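You operate a simulated robot arm through the tools that you are given. There is no shell and no other tool.

You are at the controls of a simulated robot arm. One attempt, no reset.

TASK
Call up the peak: over 160 N the tested buckle goes in the orange tray, otherwise back in the drawer.
Fine: leave the clamp lever loose; shut flap and drawer; switch the blue box off.

Only the result counts: the job must be done as asked and must still hold three seconds after the hand-in. Knocking over, shifting, dropping, spilling or breaking anything else fails it.

THE ROBOT
A 6-joint arm with a two-finger parallel gripper, fixed in place. Base frame: the origin is at the foot of the arm, x ahead of it, y to its left, z up. Readings come in cm, rad, newtons and seconds.
With the tool pointing down near the work surface it reaches from about 10 to 58 cm from the base axis. Its first joint turns from -2.007 to 2.007 rad. Payload 3.43 kg.
The TCP is the grasp point between the finger pads, 3.4 cm short of the fingertips. In the tool frame z runs along the fingers and y along their closing line. The gripper opens to 12.8 cm. The fingers are 2.4 cm wide and 1.2 cm thick; the gripper's body (4.8 by 13 cm) begins 9.6 cm behind the TCP.
Orientation is that of the tool frame in the base frame, as a unit quaternion [x, y, z, w]. With the fingers straight down and closing along the base's y, the tool's x points along the base's -x, its y along +y and its z along -z.

THE INTERFACE
- The arm moves only by the tool move_arm. Its argument "commands" is a list of rows, each a list of 7 numbers: the turn, a rotation vector about the base's x, y, z in rad, then the shift along the base's x, y, z in m, then the closure in counts, from 0 (fully open) to 255 (shut). In form: [[wx, wy, wz, x, y, z, hand], ...]. A call has 1 to 20 rows; each row shifts and turns the commanded pose from where the row before left it. A row lasts 0.2 s, in which the tool goes at most 5 cm and 0.15 rad; a call with a longer step from one row to the next is refused whole, and so is a gripper value outside its range. Where a pose cannot be reached the arm comes as near as it can. A force on the tool above 70 N (or 10 N above the force at the start of the call, whichever is more), or a blocked arm, ends the call early, and 0.2 s more pass. Each finger travels about 15.3 cm/s and halts on what it meets, pressing with about 40 N; the grip force reading is that of the motor and also rises with nothing between the fingers. The clock runs only during rows and for 0.2 s after the last one: add rows that do not move to give the fingers time. The reply holds the time, the measured pose of the TCP, the force on the tool along the base axes, the opening and the grip force, in the units named above and with some noise, with the torque about the TCP (base axes, N m) and any sound that the robot's microphone picked up.
- Cameras (640 x 400 px; columns grow to the right, rows downward): "scene" is fixed at [4.95, 50.02, 156.72]; the picture's right is [-0.63, -0.77, 0.00], its down [-0.48, 0.39, -0.78] and it looks along [0.61, -0.50, -0.62] (base axes); focal length 246 px, centre (320, 200). "wrist" rides on the gripper at [7.6, -1.1, -16] in the tool frame; the picture's right is [0.15, 0.99, 0.00], its down [-0.88, 0.13, -0.46] and it looks along [-0.45, 0.07, 0.89] (tool axes); focal length 234 px, centre (320, 200). There is no depth. A picture from a camera that has moved, and an enlarged one, comes with that camera's place and axes in the base frame and with its lens.
- grab_frame(camera): a new picture of that camera. No time passes.
- raise_lower(by): slides the trunk up (or, below 0, down) by that many cm; the arm rides with it, the base frame stays. It gives what a move gives, with no picture.
- enlarge(camera, box): a new picture of the part [left, top, right, bottom] of that camera's present view, enlarged. No time passes.
- sign_off(): hands the job in; it is judged then, once.

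Places have to be worked out from the pictures, the camera data and where the tool is seen. Open the gripper and draw the arm clear of the work before you hand the job in, unless the task says otherwise.

The tools are called after "Request:" as a command line: name --pt "numbers of a row" for each row, then --argument value for the rest, lists and objects as JSON in quotes. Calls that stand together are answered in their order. move_arm: Moves the arm, as the interface text tells. Its arguments: {"type":"object","properties":{"commands":{"type":"array","items":{"type":"array","items":{"type":"number"}}}},"required":["commands"]} The other tools are called the same way: raise_lower (by) slides the trunk up or down; grab_frame (camera) takes a picture; enlarge (camera, box) takes an enlarged picture of a part of a camera's view; sign_off () hands the job in.

At the start:

```text
time: 0.0
tool_pos: [38.32, -1.23, 140.21]
ee_rot: [0.0, 1.0, -0.001, 0.0]
ft_force: [0.1, -0.1, -0.2]
wrist_torque: [0.01, 0.01, 0.02]
opening: 12.8
gripper_force: 0.1
trunk travel left (down, up): [-88.5, 10.5]
```

scene: 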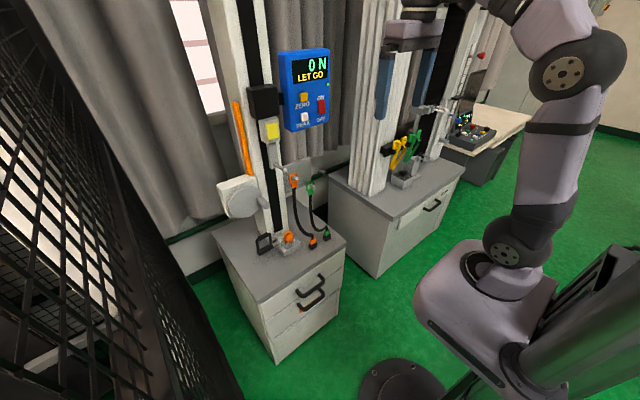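
wrist: 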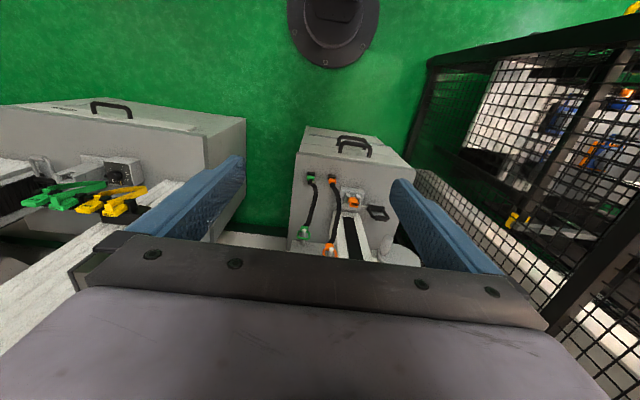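

I start by looking closely at the scene: the blue box display shows "0 N / LET GO", and I need details of the rig, drawer, and flap. I'll take enlarged views.

Request:
enlarge --camera "scene" --box '[240, 30, 360, 140]'

Request:
enlarge --camera "scene" --box '[200, 150, 360, 270]'

Request:
enlarge --camera "scene" --box '[200, 220, 360, 360]'

Request:
enlarge --camera "wrist" --box '[270, 110, 450, 270]'

Request:
enlarge --camera "scene" --box '[340, 80, 520, 220]'

```text
3.64 times, centred on (300, 85) of scene
camera zoom: at [4.95, 50.02, 156.72], right [-0.63, -0.77, 0.0], down [-0.48, 0.39, -0.78], along [0.61, -0.5, -0.62], focal length 893 px, centre (393, 618)
```

zoom: 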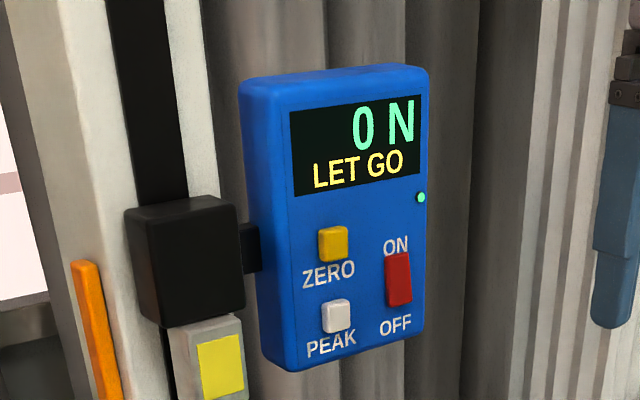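

```text
3.33 times, centred on (280, 210) of scene
camera zoom: at [4.95, 50.02, 156.72], right [-0.63, -0.77, 0.0], down [-0.48, 0.39, -0.78], along [0.61, -0.5, -0.62], focal length 818 px, centre (453, 167)
```

zoom: 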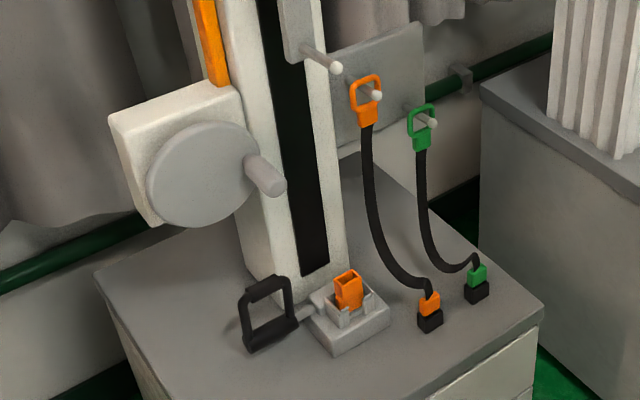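

```text
2.86 times, centred on (280, 290) of scene
camera zoom: at [4.95, 50.02, 156.72], right [-0.63, -0.77, 0.0], down [-0.48, 0.39, -0.78], along [0.61, -0.5, -0.62], focal length 701 px, centre (434, -57)
```

zoom: 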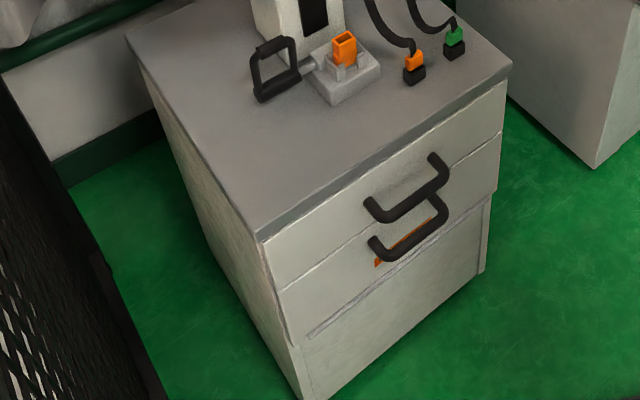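

```text
2.50 times, centred on (360, 190) of wrist
camera zoom: at [30.68, -2.21, 156.17], right [-0.15, 0.99, 0.0], down [0.88, 0.13, 0.46], along [0.45, 0.07, -0.89], focal length 585 px, centre (220, 225)
```

zoom: 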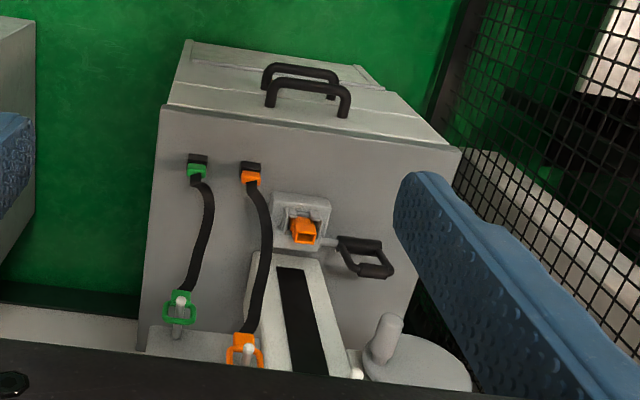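

```text
2.86 times, centred on (430, 150) of scene
camera zoom: at [4.95, 50.02, 156.72], right [-0.63, -0.77, 0.0], down [-0.48, 0.39, -0.78], along [0.61, -0.5, -0.62], focal length 701 px, centre (6, 343)
```

zoom: 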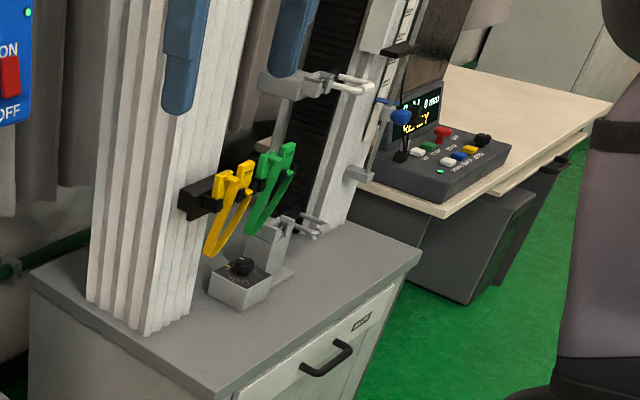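

The buckle triangulates to about (67, 15, 82.5), and the cabinet front edge lies at x≈55, y −6…38, z≈74. I'll tilt the wrist up to see the rig and blue box from the front.

Request:
move_arm --pt "0 -0.15 0 0 0 0 0" --pt "0 -0.15 0 0 0 0 0" --pt "0 -0.15 0 0 0 0 0" --pt "0 -0.15 0 0 0 0 0"

Request:
grab_frame --camera "wrist"

Request:
grab_frame --camera "scene"

```text
time: 1.0
tool_pos: [42.23, -1.48, 141.97]
ee_rot: [0.001, 0.955, -0.001, 0.295]
ft_force: [-0.1, 0.5, 0.1]
wrist_torque: [-0.02, 0.06, 0.02]
opening: 12.78
gripper_force: 0.1
out of reach, approached as far as the arm can: row 3, 4
trunk travel left (down, up): [-88.5, 10.5]
```

```text
taken
camera wrist: at [26.91, -2.45, 150.79], right [-0.12, 0.99, -0.08], down [0.47, 0.13, 0.87], along [0.87, 0.07, -0.48], focal length 234 px, centre (320, 200)
```

wrist: 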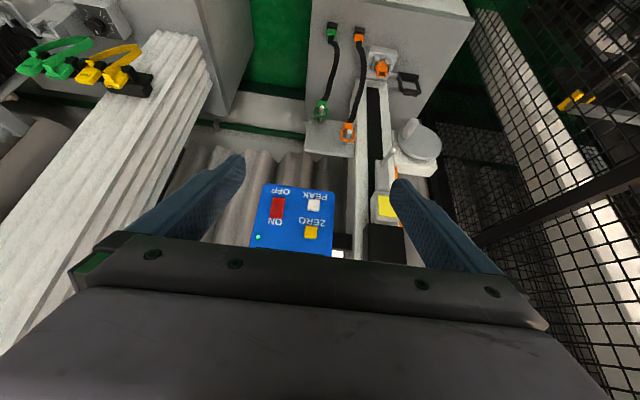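

```text
taken
```

scene: 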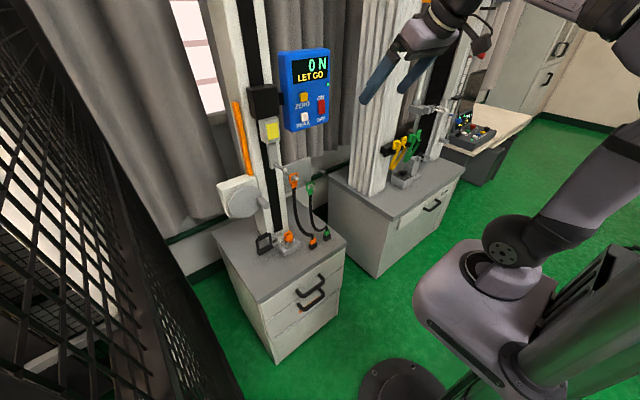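

The PEAK button works out to ≈(74.7, −0.1, 126.1), the ON/OFF rocker ≈(75.2, −7.9, 127.7), with the box face roughly normal to −x. I'll bring the tool horizontal in front of PEAK, fingers closed, standing well off.

Request:
move_arm --pt "0 -0.1386 0 0.02 0.001 -0.02 255" --pt "0 -0.1386 0 0.02 0.001 -0.02 255" --pt "0 -0.1386 0 0.02 0.001 -0.02 255" --pt "0 -0.1386 0 0.02 0.001 -0.02 255" --pt "0 -0.1386 0 0.02 0.002 -0.02 255" --pt "0 -0.1386 0 0.02 0.002 -0.02 255" --pt "0 -0.1386 0 0.02 0.002 -0.02 255" --pt "0 0 0 0.02 0 0 255" --pt "0 0 0 0 0 0 255"

Request:
grab_frame --camera "wrist"

Request:
grab_frame --camera "scene"

```text
time: 3.0
tool_pos: [61.38, -1.91, 129.46]
ee_rot: [0.016, 0.727, -0.018, 0.686]
ft_force: [-0.5, 0.4, -0.6]
wrist_torque: [-0.03, -0.01, 0.01]
opening: 0.04
gripper_force: 32.8
out of reach, approached as far as the arm can: row 1, 2, 3, 5
trunk travel left (down, up): [-88.5, 10.5]
```

```text
taken
camera wrist: at [44.93, -2.2, 122.97], right [0.04, 0.99, -0.15], down [-0.4, 0.15, 0.91], along [0.92, 0.03, 0.4], focal length 234 px, centre (320, 200)
```

wrist: 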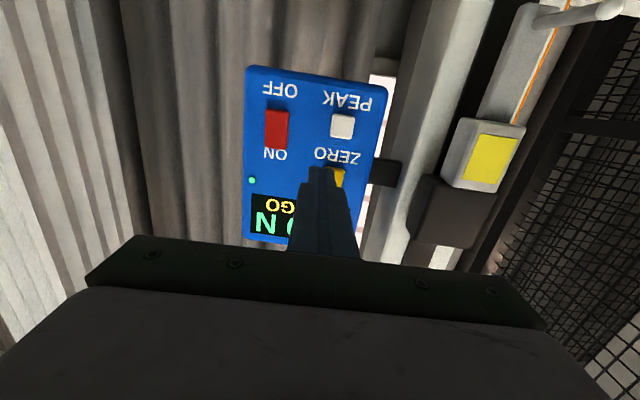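

```text
taken
```

scene: 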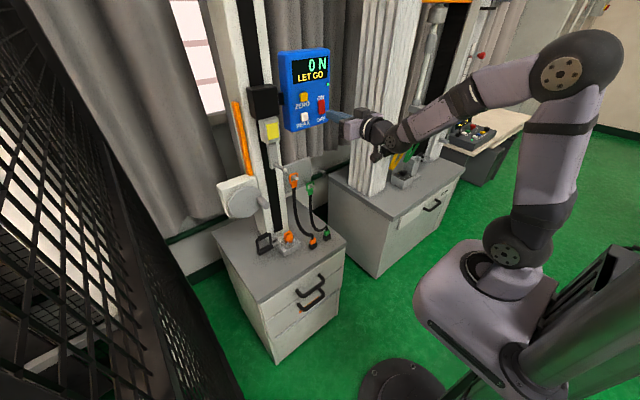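

The tool is nearly horizontal; its tip is about (64.8, −2.1, 129.3). I correct the small tilt and line up with PEAK, still ~3 cm short.

Request:
move_arm --pt "0 -0.029 0.024 0.0 0.009 -0.017 255" --pt "0 -0.029 0.024 0.02 0.009 -0.017 255" --pt "0 0 0 0.02 0 0 255" --pt "0 0 0 0.01 0 0 255" --pt "0 0 0 0 0 0 255"

Request:
grab_frame --camera "wrist"

Request:
enlarge --camera "scene" --box '[240, 30, 400, 170]'

```text
time: 4.2
tool_pos: [66.52, -0.13, 126.16]
ee_rot: [-0.001, 0.708, -0.002, 0.706]
ft_force: [0.3, 0.5, 0.2]
wrist_torque: [0.02, 0.01, 0.03]
opening: 0.0
gripper_force: 32.9
trunk travel left (down, up): [-88.5, 10.5]
```

```text
taken
camera wrist: at [50.4, -1.21, 118.62], right [0.0, 0.99, -0.15], down [-0.45, 0.13, 0.88], along [0.89, 0.07, 0.45], focal length 234 px, centre (320, 200)
```

wrist: 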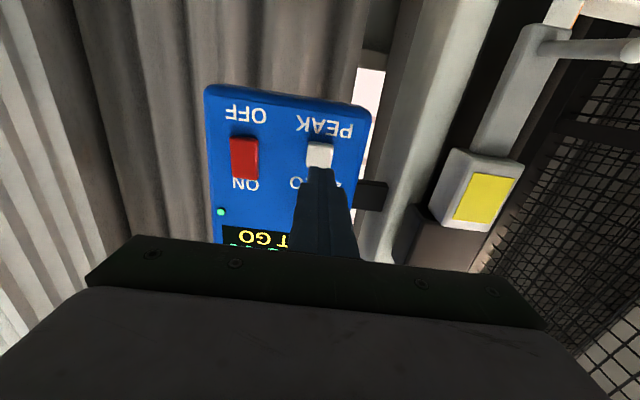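

```text
2.86 times, centred on (320, 100) of scene
camera zoom: at [4.95, 50.02, 156.72], right [-0.63, -0.77, 0.0], down [-0.48, 0.39, -0.78], along [0.61, -0.5, -0.62], focal length 701 px, centre (320, 486)
```

zoom: 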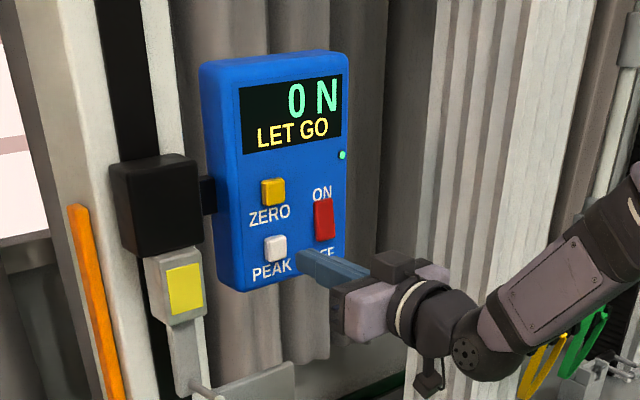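

The tip sits at (69.9, −0.1, 126.2), directly in line with PEAK. I advance in small steps until contact.

Request:
move_arm --pt "0 0 0 0.015 0 -0.002 255" --pt "0 0 0 0.015 0 0 255" --pt "0 0 0 0.006 0 0 255" --pt "0 0 0 0 0 0 255"

Request:
enlarge --camera "scene" --box '[260, 40, 360, 140]'

```text
time: 5.2
tool_pos: [69.99, -0.18, 125.95]
ee_rot: [-0.001, 0.708, -0.001, 0.706]
ft_force: [0.0, -0.4, 0.6]
wrist_torque: [-0.01, -0.02, 0.01]
opening: 0.0
gripper_force: 33.0
trunk travel left (down, up): [-88.5, 10.5]
```

```text
4.00 times, centred on (310, 90) of scene
camera zoom: at [4.95, 50.02, 156.72], right [-0.63, -0.77, 0.0], down [-0.48, 0.39, -0.78], along [0.61, -0.5, -0.62], focal length 982 px, centre (360, 640)
```

zoom: 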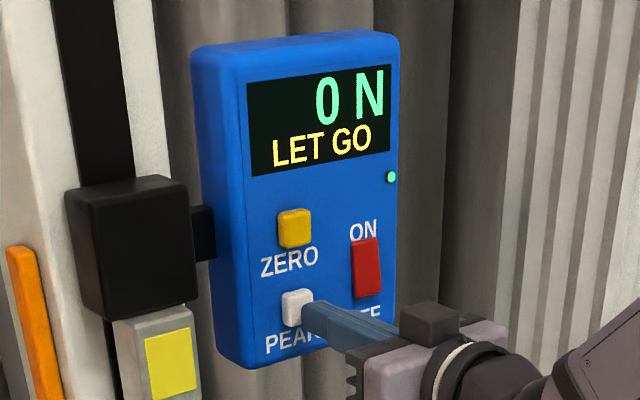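

Tip is now about 1 cm from the button with no contact. I advance in 3–4 mm steps until a force or sound shows up.

Request:
move_arm --pt "0 0 0 0.005 0 0 255" --pt "0 0 0 0.004 0 0 255" --pt "0 0 0 0 0 0 255"

Request:
enlarge --camera "scene" --box '[260, 40, 360, 140]'

```text
time: 6.0
tool_pos: [71.05, -0.1, 125.8]
ee_rot: [-0.002, 0.708, -0.001, 0.706]
ft_force: [-0.4, -0.4, 0.2]
wrist_torque: [0.01, -0.02, -0.01]
opening: 0.0
gripper_force: 32.1
trunk travel left (down, up): [-88.5, 10.5]
```

```text
4.00 times, centred on (310, 90) of scene
camera zoom: at [4.95, 50.02, 156.72], right [-0.63, -0.77, 0.0], down [-0.48, 0.39, -0.78], along [0.61, -0.5, -0.62], focal length 982 px, centre (360, 640)
```

zoom: 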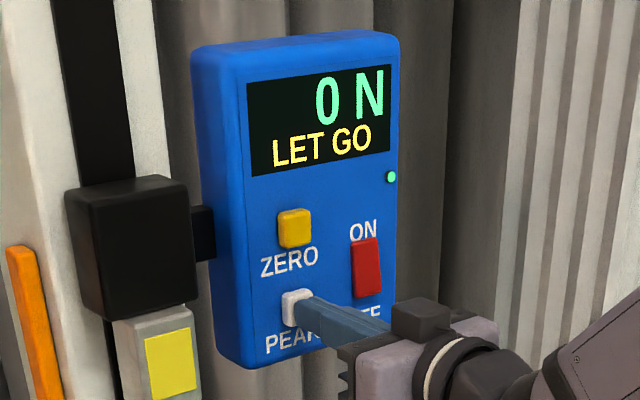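

Still no force at tip x≈74.4. I continue by 3 mm steps.

Request:
move_arm --pt "0 0 0 0.003 0 0 255" --pt "0 0 0 0.003 0 0 255" --pt "0 0 0 0 0 0 255"

Request:
enlarge --camera "scene" --box '[260, 40, 360, 140]'

```text
time: 6.8
tool_pos: [71.43, -0.04, 125.9]
ee_rot: [-0.001, 0.708, -0.001, 0.706]
ft_force: [-1.7, -0.6, -0.7]
wrist_torque: [0.01, 0.03, 0.0]
opening: 0.0
gripper_force: 33.2
trunk travel left (down, up): [-88.5, 10.5]
heard: click
```

```text
4.00 times, centred on (310, 90) of scene
camera zoom: at [4.95, 50.02, 156.72], right [-0.63, -0.77, 0.0], down [-0.48, 0.39, -0.78], along [0.61, -0.5, -0.62], focal length 982 px, centre (360, 640)
```

zoom: 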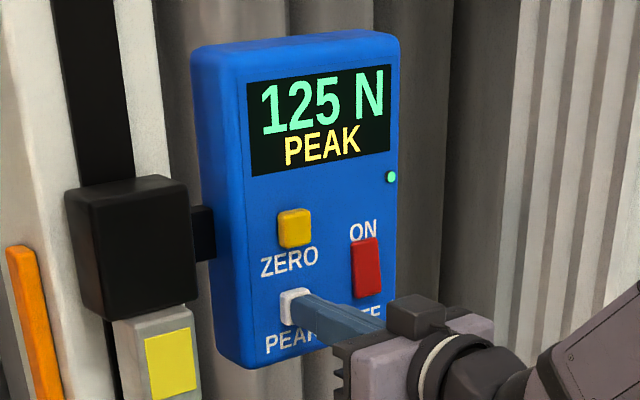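

The display now reads PEAK 125 N, which is not over 160, so the tested buckle goes back into the drawer. I back off and line up on the lower (OFF) end of the red rocker at about (75, −8, 125.8).

Request:
move_arm --pt "0 0 0 -0.02 0 0 255" --pt "0 0 0 -0.02 0 0 255" --pt "0 0 0 0 -0.04 0 255" --pt "0 0 0 0 -0.04 0 255" --pt "0 0 0 0 0 0 255"

Request:
grab_frame --camera "wrist"

Request:
enlarge --camera "scene" --box '[260, 40, 360, 140]'

```text
time: 8.0
tool_pos: [67.36, -8.36, 125.97]
ee_rot: [-0.001, 0.708, -0.002, 0.706]
ft_force: [0.4, 0.3, -0.1]
wrist_torque: [-0.01, 0.01, -0.03]
opening: 0.01
gripper_force: 32.7
trunk travel left (down, up): [-88.5, 10.5]
```

```text
taken
camera wrist: at [51.43, -9.3, 118.5], right [0.0, 0.99, -0.15], down [-0.45, 0.13, 0.88], along [0.89, 0.07, 0.45], focal length 234 px, centre (320, 200)
```

wrist: 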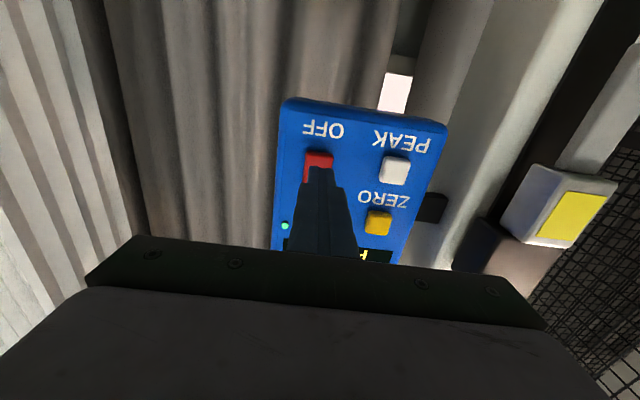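

```text
4.00 times, centred on (310, 90) of scene
camera zoom: at [4.95, 50.02, 156.72], right [-0.63, -0.77, 0.0], down [-0.48, 0.39, -0.78], along [0.61, -0.5, -0.62], focal length 982 px, centre (360, 640)
```

zoom: 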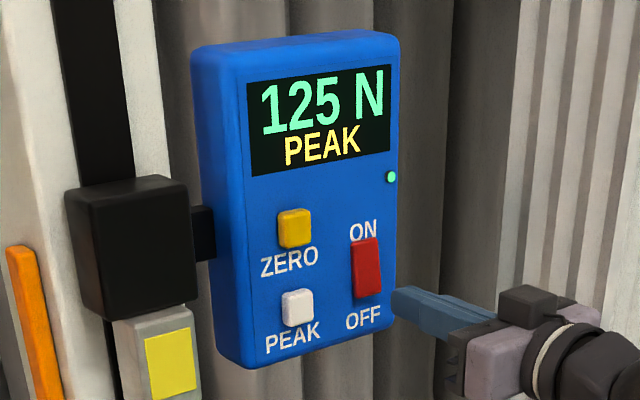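

The fingertips line up with the lower end of the rocker (z 125–127). I advance to just short of it, then in 3 mm steps.

Request:
move_arm --pt "0 0 0 0.015 0.002 0 255" --pt "0 0 0 0.013 0 0 255" --pt "0 0 0 0.003 0 0 255" --pt "0 0 0 0.003 0 0 255" --pt "0 0 0 0 0 0 255"

Request:
enlarge --camera "scene" --box '[260, 40, 360, 140]'

```text
time: 9.2
tool_pos: [70.88, -7.88, 126.1]
ee_rot: [-0.001, 0.708, -0.001, 0.707]
ft_force: [0.7, 0.1, 0.2]
wrist_torque: [0.01, -0.02, -0.02]
opening: 0.0
gripper_force: 33.5
trunk travel left (down, up): [-88.5, 10.5]
```

```text
4.00 times, centred on (310, 90) of scene
camera zoom: at [4.95, 50.02, 156.72], right [-0.63, -0.77, 0.0], down [-0.48, 0.39, -0.78], along [0.61, -0.5, -0.62], focal length 982 px, centre (360, 640)
```

zoom: 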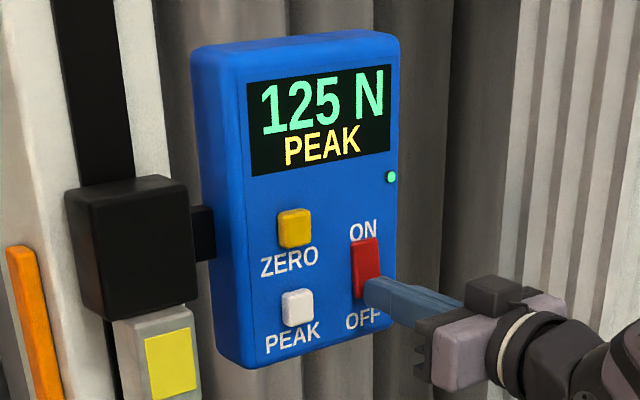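

No contact yet at tip x≈74.3. I go on 3 mm at a time.

Request:
move_arm --pt "0 0 0 0.003 0 0 255" --pt "0 0 0 0.003 0 0 255" --pt "0 0 0 0 0 0 255"

Request:
enlarge --camera "scene" --box '[260, 40, 360, 140]'

```text
time: 10.0
tool_pos: [71.37, -7.96, 126.07]
ee_rot: [-0.001, 0.708, 0.0, 0.707]
ft_force: [-0.5, 0.2, -1.2]
wrist_torque: [0.02, 0.05, 0.01]
opening: 0.0
gripper_force: 33.0
trunk travel left (down, up): [-88.5, 10.5]
```

```text
4.00 times, centred on (310, 90) of scene
camera zoom: at [4.95, 50.02, 156.72], right [-0.63, -0.77, 0.0], down [-0.48, 0.39, -0.78], along [0.61, -0.5, -0.62], focal length 982 px, centre (360, 640)
```

zoom: 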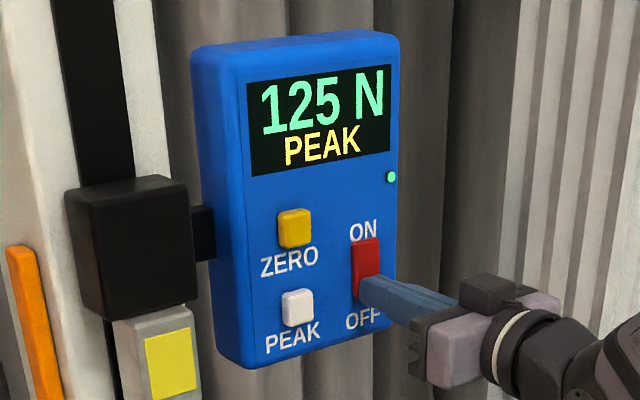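

Maybe starting to touch (small vertical force). I continue with small steps.

Request:
move_arm --pt "0 0 0 0.003 0 0 255" --pt "0 0 0 0.003 0 0 255" --pt "0 0 0 0 0 0 255"

Request:
enlarge --camera "scene" --box '[260, 40, 360, 140]'

```text
time: 10.8
tool_pos: [71.74, -7.91, 125.96]
ee_rot: [-0.001, 0.708, 0.0, 0.706]
ft_force: [-21.8, 1.6, -7.2]
wrist_torque: [-0.19, 0.0, -0.02]
opening: 0.0
gripper_force: 33.0
trunk travel left (down, up): [-88.5, 10.5]
```

```text
4.00 times, centred on (310, 90) of scene
camera zoom: at [4.95, 50.02, 156.72], right [-0.63, -0.77, 0.0], down [-0.48, 0.39, -0.78], along [0.61, -0.5, -0.62], focal length 982 px, centre (360, 640)
```

zoom: 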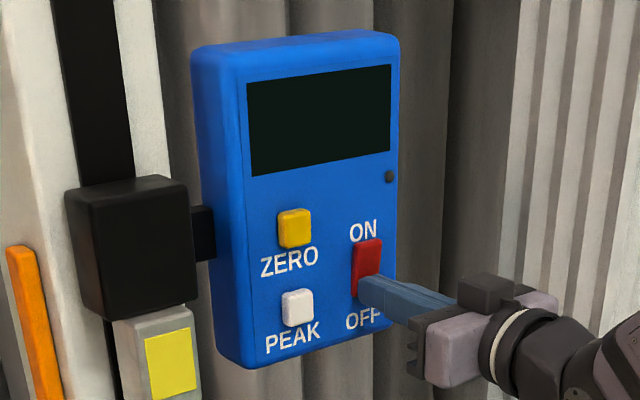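

The display and LED are dark: the blue box is off. I back straight out and then look at the clamp and drawer area.

Request:
move_arm --pt "0 0 0 -0.02 0 0 255" --pt "0 0 0 -0.04 0 0 255" --pt "0 0 0 -0.04 0 0 255" --pt "0 0.1 0 -0.03 0.01 0 255" --pt "0 0.12 0 -0.03 0.02 0 255" --pt "0 0.14 0 -0.02 0.03 0 255" --pt "0 0.14 0 -0.02 0.03 0 255" --pt "0 0.14 0 -0.01 0.02 0 255" --pt "0 0.14 0 0 0 0 255" --pt "0 0 0 0 0 0 255"

Request:
enlarge --camera "scene" --box '[260, 40, 360, 140]'

Request:
grab_frame --camera "wrist"

Request:
grab_frame --camera "scene"

```text
time: 13.0
tool_pos: [51.61, 2.03, 126.2]
ee_rot: [-0.001, 0.923, 0.0, 0.384]
ft_force: [-0.3, -0.3, 0.1]
wrist_torque: [0.0, 0.0, 0.0]
opening: 0.01
gripper_force: 33.0
out of reach, approached as far as the arm can: row 7
trunk travel left (down, up): [-88.5, 10.5]
```

```text
4.00 times, centred on (310, 90) of scene
camera zoom: at [4.95, 50.02, 156.72], right [-0.63, -0.77, 0.0], down [-0.48, 0.39, -0.78], along [0.61, -0.5, -0.62], focal length 982 px, centre (360, 640)
```

zoom: 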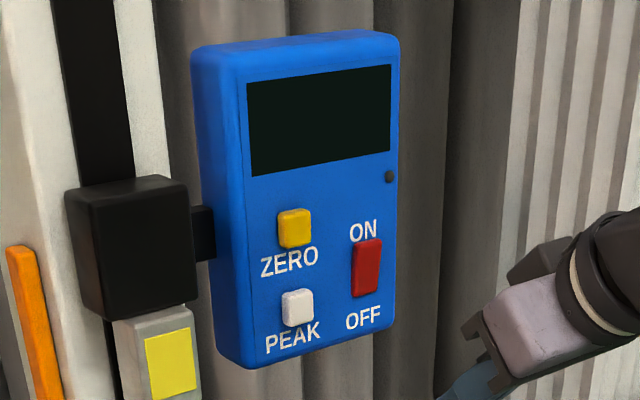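

```text
taken
camera wrist: at [34.92, 0.91, 132.01], right [-0.11, 0.99, -0.11], down [0.3, 0.13, 0.95], along [0.95, 0.07, -0.31], focal length 234 px, centre (320, 200)
```

wrist: 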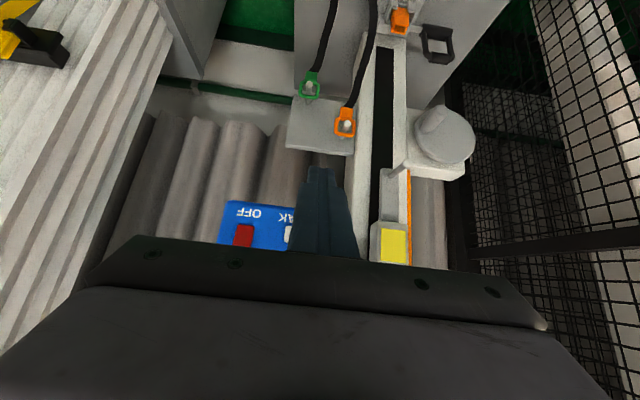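

```text
taken
```

scene: 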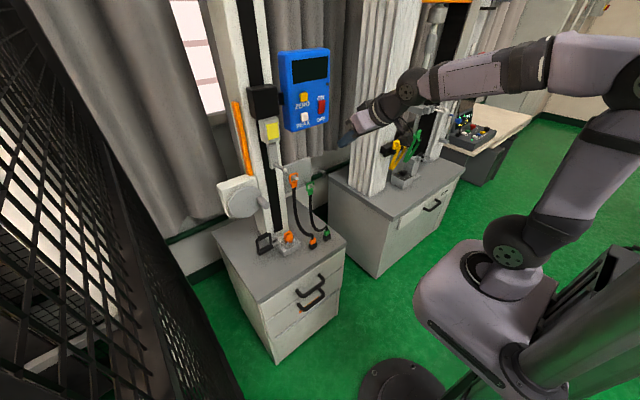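

Box still off after release. Now I lower the trunk 25 cm to bring the wrist camera down in front of the clamp and drawers.

Request:
raise_lower --by -25

Request:
grab_frame --camera "wrist"

```text
time: 15.6
tool_pos: [51.67, 1.93, 101.05]
ee_rot: [-0.001, 0.923, 0.0, 0.385]
ft_force: [0.7, 0.0, -0.3]
wrist_torque: [0.02, 0.0, 0.0]
opening: 0.01
gripper_force: 33.6
trunk travel left (down, up): [-63.5, 35.5]
```

```text
taken
camera wrist: at [34.97, 0.88, 106.95], right [-0.11, 0.99, -0.1], down [0.3, 0.13, 0.95], along [0.95, 0.07, -0.31], focal length 234 px, centre (320, 200)
```

wrist: 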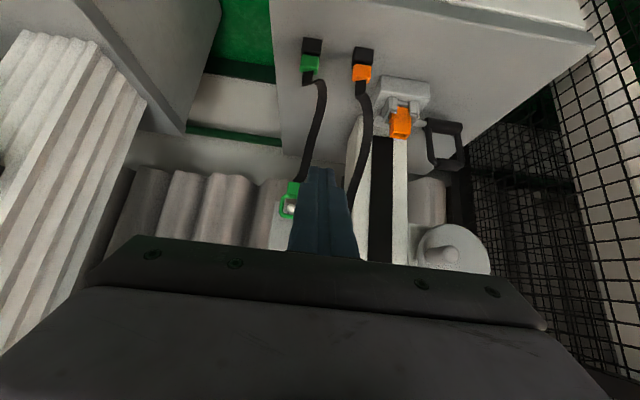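

Request:
enlarge --camera "wrist" --box '[280, 30, 500, 180]'

Request:
enlarge --camera "scene" --box '[240, 210, 350, 280]'

```text
2.67 times, centred on (390, 105) of wrist
camera zoom: at [34.97, 0.88, 106.95], right [-0.11, 0.99, -0.1], down [0.3, 0.13, 0.95], along [0.95, 0.07, -0.31], focal length 624 px, centre (133, 453)
```

zoom: 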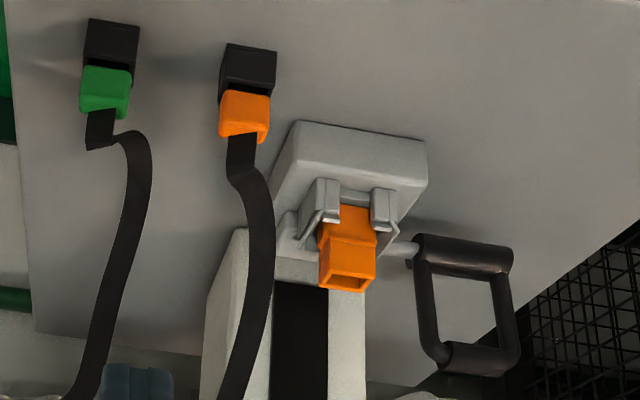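

```text
5.71 times, centred on (295, 245) of scene
camera zoom: at [4.95, 50.02, 156.72], right [-0.63, -0.77, 0.0], down [-0.48, 0.39, -0.78], along [0.61, -0.5, -0.62], focal length 1403 px, centre (463, -57)
```

zoom: 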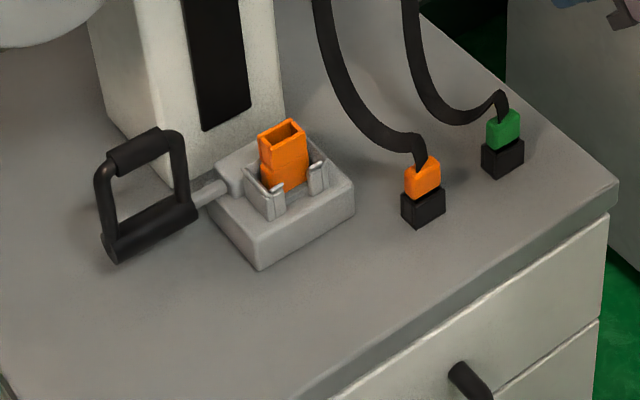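

The clamp holds the orange buckle upright; a D-shaped lever sits at its +y side (shaft near z≈79, loop up to z≈87). I move the camera closer and look more steeply down, opening the fingers so they don't block the view.

Request:
move_arm --pt "0 0.1 0 0 0.02 0 0" --pt "0 0.1 0 0 0.02 0 0" --pt "0 0.1 0 0 0.02 0 0" --pt "0 0.1 0 0 0.02 0 0" --pt "0 0.1 0 0 0.02 0 0" --pt "0 0 0 0 0.01 0 0" --pt "0 0 0 0 0 0 0"

Request:
grab_frame --camera "wrist"

Request:
enlarge --camera "wrist" --box '[240, 80, 440, 210]'

```text
time: 17.2
tool_pos: [51.74, 13.0, 101.0]
ee_rot: [-0.002, 0.99, 0.0, 0.143]
ft_force: [0.0, -0.4, -0.6]
wrist_torque: [-0.02, -0.01, 0.0]
opening: 12.77
gripper_force: 0.0
trunk travel left (down, up): [-63.5, 35.5]
```

```text
taken
camera wrist: at [39.85, 11.88, 114.26], right [-0.14, 0.99, -0.04], down [0.71, 0.13, 0.69], along [0.69, 0.07, -0.73], focal length 234 px, centre (320, 200)
```

wrist: 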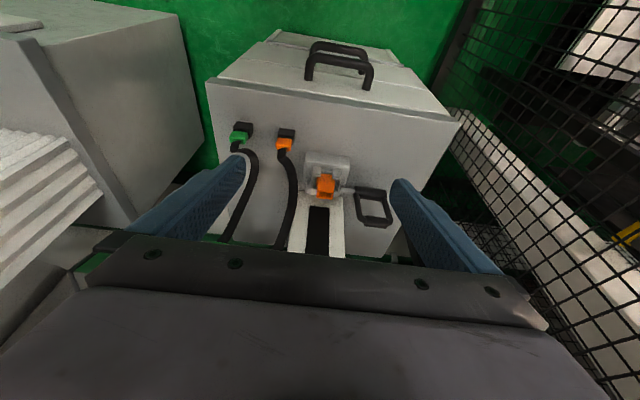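

```text
3.08 times, centred on (340, 145) of wrist
camera zoom: at [39.85, 11.88, 114.26], right [-0.14, 0.99, -0.04], down [0.71, 0.13, 0.69], along [0.69, 0.07, -0.73], focal length 720 px, centre (258, 369)
```

zoom: 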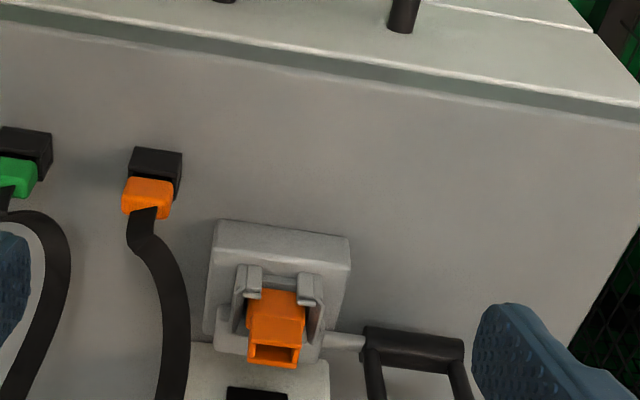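

Request:
enlarge --camera "wrist" --box '[200, 20, 470, 130]'

Request:
enlarge --camera "scene" --box '[250, 255, 360, 345]'

```text
2.37 times, centred on (335, 75) of wrist
camera zoom: at [39.85, 11.88, 114.26], right [-0.14, 0.99, -0.04], down [0.71, 0.13, 0.69], along [0.69, 0.07, -0.73], focal length 555 px, centre (284, 496)
```

zoom: 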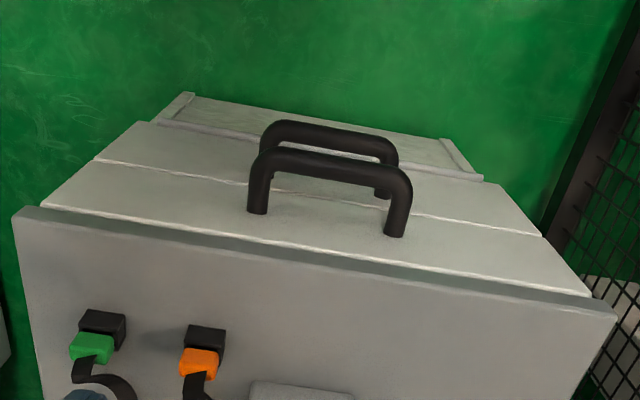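

```text
4.44 times, centred on (305, 300) of scene
camera zoom: at [4.95, 50.02, 156.72], right [-0.63, -0.77, 0.0], down [-0.48, 0.39, -0.78], along [0.61, -0.5, -0.62], focal length 1091 px, centre (387, -244)
```

zoom: 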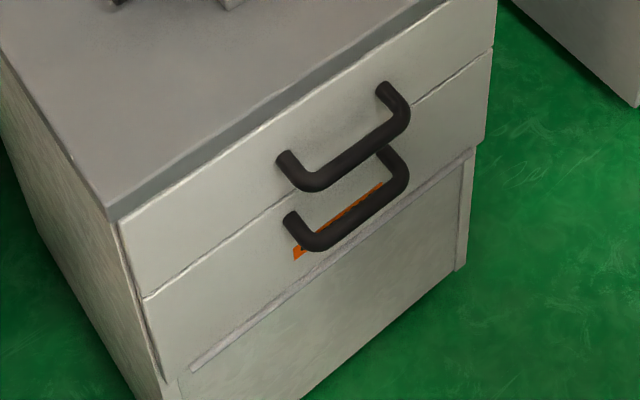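

The top panel is the drawer (upper handle bar ≈ x 51, y 10–21, z 66) and the panel below has the orange stripe (flap). Let me zoom hard on the clamp and lever.

Request:
enlarge --camera "wrist" --box '[296, 145, 396, 230]'

Request:
enlarge --camera "scene" --box '[250, 222, 310, 264]'

Request:
enlarge --camera "scene" --box '[220, 70, 330, 240]'

```text
4.71 times, centred on (346, 188) of wrist
camera zoom: at [39.85, 11.88, 114.26], right [-0.14, 0.99, -0.04], down [0.71, 0.13, 0.69], along [0.69, 0.07, -0.73], focal length 1102 px, centre (198, 259)
```

zoom: 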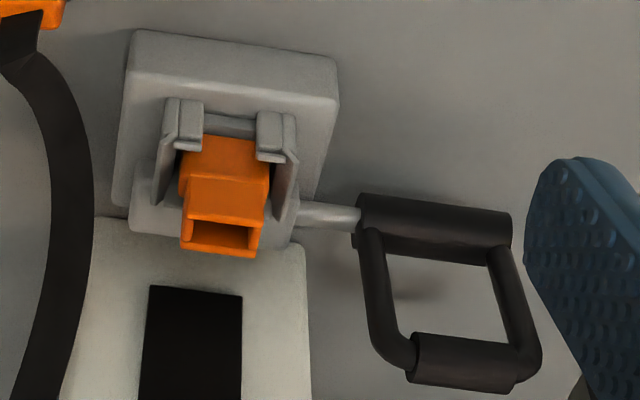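

```text
9.52 times, centred on (280, 243) of scene
camera zoom: at [4.95, 50.02, 156.72], right [-0.63, -0.77, 0.0], down [-0.48, 0.39, -0.78], along [0.61, -0.5, -0.62], focal length 2338 px, centre (701, -210)
```

zoom: 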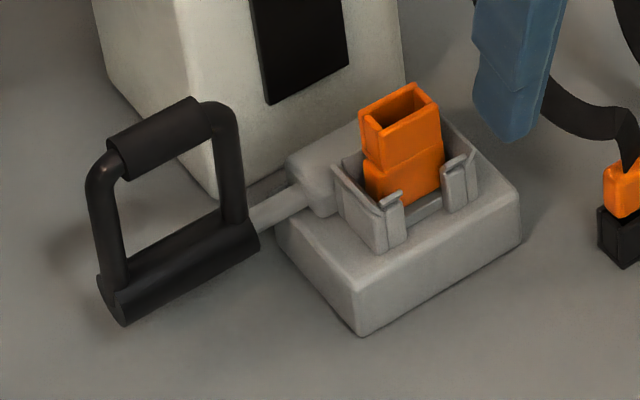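

```text
2.35 times, centred on (275, 155) of scene
camera zoom: at [4.95, 50.02, 156.72], right [-0.63, -0.77, 0.0], down [-0.48, 0.39, -0.78], along [0.61, -0.5, -0.62], focal length 578 px, centre (426, 306)
```

zoom: 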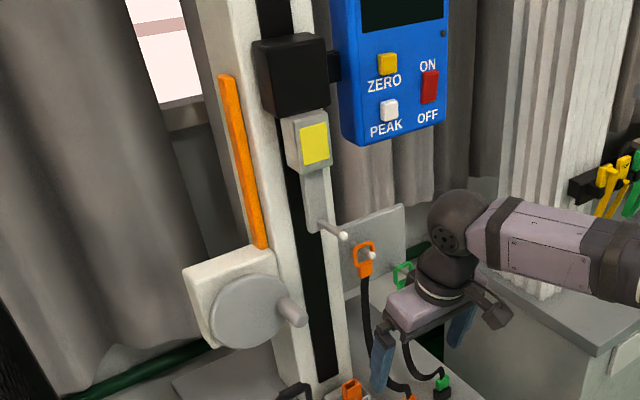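

Lever: hub along y near (70, 25, 78.5), upper grip bar centred ≈(69.7, 25.2, 86.9), loop about 6 cm wide in y. I'll approach at 45° with the fingers set to straddle the loop in y, stopping 10 cm short.

Request:
move_arm --pt "0 -0.125 0 0.02 0.025 -0.01 80" --pt "0 -0.125 0 0.02 0.025 -0.015 80" --pt "0 -0.125 0 0.02 0.025 -0.015 80" --pt "0 -0.123 0 0.02 0.025 -0.015 80" --pt "0 0 0 0.027 0.0215 -0.02 80" --pt "0 0 0 0 0 0 80" --pt "0 0 0 0 0 0 80"

Request:
grab_frame --camera "wrist"

Request:
enlarge --camera "scene" --box '[220, 160, 360, 280]'

```text
time: 18.8
tool_pos: [62.37, 25.04, 93.45]
ee_rot: [-0.002, 0.923, 0.0, 0.384]
ft_force: [0.4, 0.0, -0.4]
wrist_torque: [-0.02, -0.01, 0.0]
opening: 8.79
gripper_force: 0.2
trunk travel left (down, up): [-63.5, 35.5]
```

```text
taken
camera wrist: at [45.73, 23.94, 99.39], right [-0.11, 0.99, -0.1], down [0.3, 0.13, 0.95], along [0.95, 0.07, -0.31], focal length 234 px, centre (320, 200)
```

wrist: 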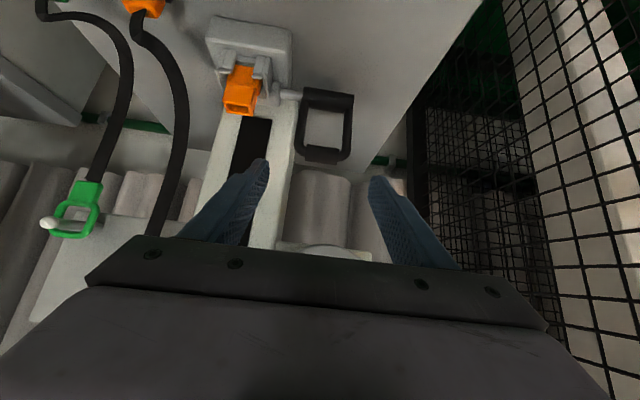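

```text
3.33 times, centred on (290, 220) of scene
camera zoom: at [4.95, 50.02, 156.72], right [-0.63, -0.77, 0.0], down [-0.48, 0.39, -0.78], along [0.61, -0.5, -0.62], focal length 818 px, centre (420, 133)
```

zoom: 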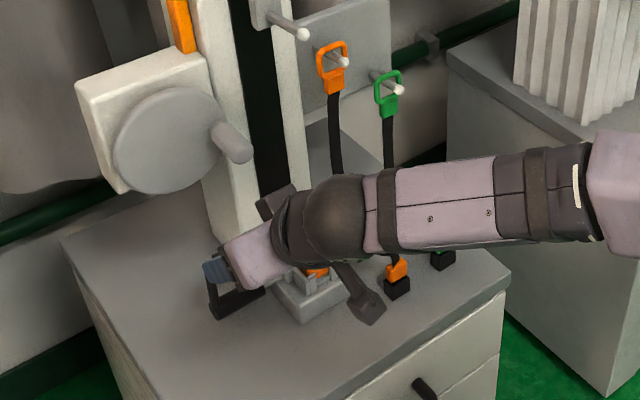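

Request:
enlarge --camera "wrist" --box '[200, 10, 400, 210]'

```text
2.00 times, centred on (300, 110) of wrist
camera zoom: at [45.73, 23.94, 99.39], right [-0.11, 0.99, -0.1], down [0.3, 0.13, 0.95], along [0.95, 0.07, -0.31], focal length 468 px, centre (360, 380)
```

zoom: 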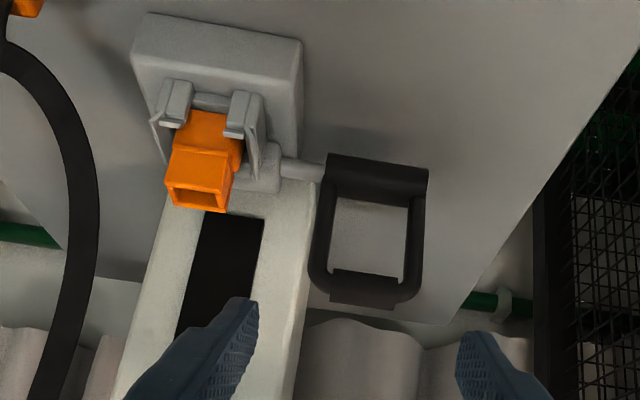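

Refined: loop spans y≈22.2–28.9 (centre 25.5), top bar z≈86.3. I slide in along the tool axis so the pads straddle the upper part of the loop.

Request:
move_arm --pt "0 0 0 0.0175 0.004 -0.0175 80" --pt "0 0 0 0.0175 0 -0.0175 80" --pt "0 0 0 0.0175 0 -0.0175 80" --pt "0 0 0 0.013 0 -0.013 80" --pt "0 0 0 0 0 0 80"

Request:
grab_frame --camera "wrist"

Request:
enlarge --camera "scene" --box '[220, 180, 320, 270]'

```text
time: 20.0
tool_pos: [69.06, 25.5, 87.0]
ee_rot: [-0.001, 0.923, 0.0, 0.384]
ft_force: [0.6, 0.2, 0.4]
wrist_torque: [-0.03, -0.02, 0.01]
opening: 8.77
gripper_force: 0.1
trunk travel left (down, up): [-63.5, 35.5]
```

```text
taken
camera wrist: at [52.37, 24.41, 92.87], right [-0.11, 0.99, -0.1], down [0.3, 0.13, 0.95], along [0.95, 0.07, -0.31], focal length 234 px, centre (320, 200)
```

wrist: 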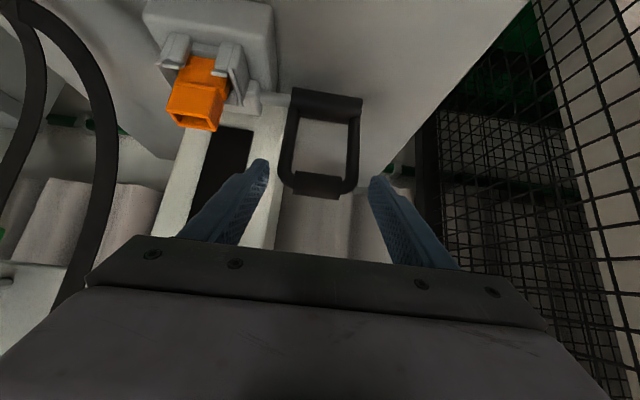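

```text
4.44 times, centred on (270, 225) of scene
camera zoom: at [4.95, 50.02, 156.72], right [-0.63, -0.77, 0.0], down [-0.48, 0.39, -0.78], along [0.61, -0.5, -0.62], focal length 1091 px, centre (542, 89)
```

zoom: 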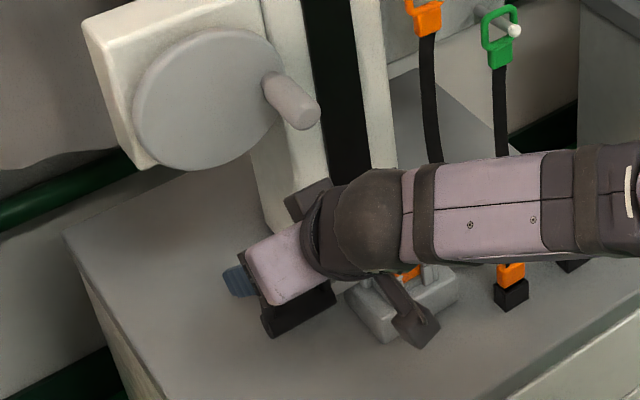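

The pads straddle the loop's upper end, centred in y. I close gently on it.

Request:
move_arm --pt "0 0 0 0 0 0 110" --pt "0 0 0 0 0 0 140" --pt "0 0 0 0 0 0 140"

Request:
enlarge --camera "wrist" --box '[220, 80, 420, 230]'

```text
time: 20.8
tool_pos: [69.1, 25.28, 86.93]
ee_rot: [0.0, 0.924, -0.001, 0.383]
ft_force: [1.7, -11.2, 0.7]
wrist_torque: [-0.72, -0.16, -0.56]
opening: 6.8
gripper_force: 44.8
trunk travel left (down, up): [-63.5, 35.5]
```

```text
2.67 times, centred on (320, 155) of wrist
camera zoom: at [52.38, 24.2, 92.88], right [-0.1, 0.99, -0.11], down [0.3, 0.13, 0.94], along [0.95, 0.07, -0.31], focal length 624 px, centre (320, 320)
```

zoom: 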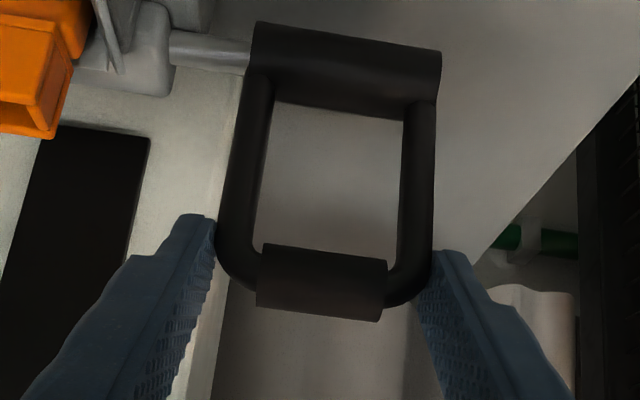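

Gripped (opening 6.8 cm), with ~11 N sideways because I'm 0.2 cm off centre. I relieve that and gently try pulling the lever toward the robot (−x) by 1 cm, watching the force.

Request:
move_arm --pt "0 0 0 0 -0.002 0 140" --pt "0 0 0 -0.005 0 0 140" --pt "0 0 0 -0.005 0 0 140" --pt "0 0 0 0 0 0 140"

Request:
enlarge --camera "wrist" --box '[220, 80, 420, 230]'

```text
time: 21.8
tool_pos: [68.24, 25.27, 86.93]
ee_rot: [-0.001, 0.924, 0.0, 0.383]
ft_force: [21.2, -7.9, -6.5]
wrist_torque: [-0.01, -1.58, 0.02]
opening: 6.75
gripper_force: 44.9
trunk travel left (down, up): [-63.5, 35.5]
```

```text
2.67 times, centred on (320, 155) of wrist
camera zoom: at [51.52, 24.13, 92.86], right [-0.11, 0.99, -0.1], down [0.3, 0.13, 0.94], along [0.95, 0.07, -0.31], focal length 624 px, centre (320, 320)
```

zoom: 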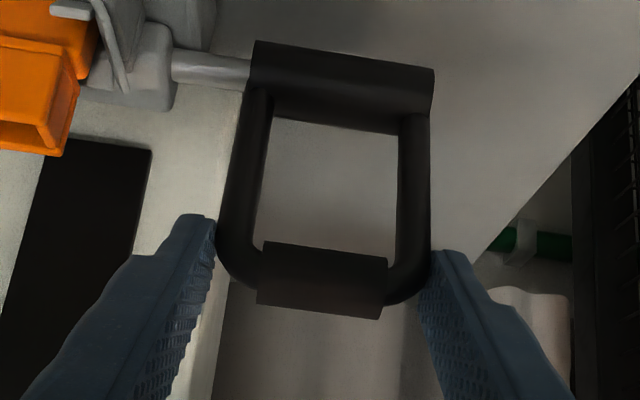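

The bar followed the hand ~0.9 cm toward −x at ~21 N, so it does rotate that way. I continue along the arc another ~1 cm and watch whether the force stays constant or climbs.

Request:
move_arm --pt "0 0 0 -0.005 0 -0.0006 140" --pt "0 0 0 -0.005 0 -0.001 140" --pt "0 0 0 0 0 0 140"

Request:
enlarge --camera "wrist" --box '[220, 80, 420, 230]'

```text
time: 22.6
tool_pos: [67.17, 25.2, 86.69]
ee_rot: [-0.002, 0.924, 0.002, 0.383]
ft_force: [18.9, -4.8, -7.1]
wrist_torque: [0.09, -1.53, 0.13]
opening: 6.77
gripper_force: 45.0
trunk travel left (down, up): [-63.5, 35.5]
```

```text
2.67 times, centred on (320, 155) of wrist
camera zoom: at [50.39, 24.12, 92.71], right [-0.11, 0.99, -0.1], down [0.3, 0.13, 0.94], along [0.95, 0.07, -0.31], focal length 624 px, centre (320, 320)
```

zoom: 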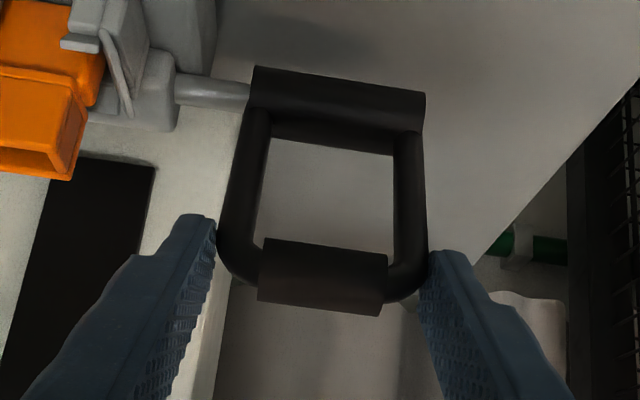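

Resistance is steady at ~19 N (friction), and the lever is turning smoothly. I continue along the arc.

Request:
move_arm --pt "0 0 0 -0.0092 0 -0.0028 140" --pt "0 0 0 -0.0087 0 -0.0039 140" --pt "0 0 0 -0.0083 0 -0.005 140" --pt "0 0 0 0 0 0 140"

Request:
grab_frame --camera "wrist"

```text
time: 23.6
tool_pos: [64.52, 25.26, 85.73]
ee_rot: [-0.001, 0.923, 0.0, 0.384]
ft_force: [20.1, -5.3, 1.3]
wrist_torque: [-0.28, -1.72, -0.14]
opening: 6.77
gripper_force: 45.1
trunk travel left (down, up): [-63.5, 35.5]
```

```text
taken
camera wrist: at [47.79, 24.13, 91.64], right [-0.11, 0.99, -0.1], down [0.3, 0.13, 0.95], along [0.95, 0.07, -0.31], focal length 234 px, centre (320, 200)
```

wrist: 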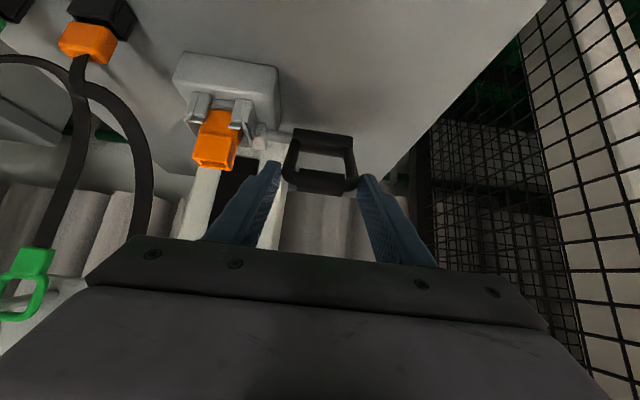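

The lever is coming down toward the robot steadily. I continue the arc while keeping the fingertips above the clamp base (z≈77).

Request:
move_arm --pt "0 0 0 -0.0075 0 -0.0059 140" --pt "0 0 0 -0.0069 0 -0.0067 140" --pt "0 0 0 0 0 0 140"

Request:
grab_frame --camera "wrist"

```text
time: 24.4
tool_pos: [62.72, 25.22, 83.93]
ee_rot: [-0.001, 0.924, -0.001, 0.381]
ft_force: [-2.2, -5.8, -2.0]
wrist_torque: [-0.55, 0.24, -0.47]
opening: 6.79
gripper_force: 45.0
trunk travel left (down, up): [-63.5, 35.5]
```

```text
taken
camera wrist: at [45.98, 24.17, 90.09], right [-0.1, 0.99, -0.11], down [0.3, 0.13, 0.94], along [0.95, 0.07, -0.31], focal length 234 px, centre (320, 200)
```

wrist: 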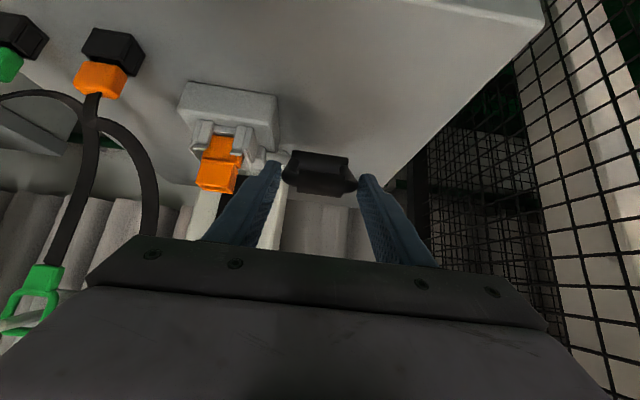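

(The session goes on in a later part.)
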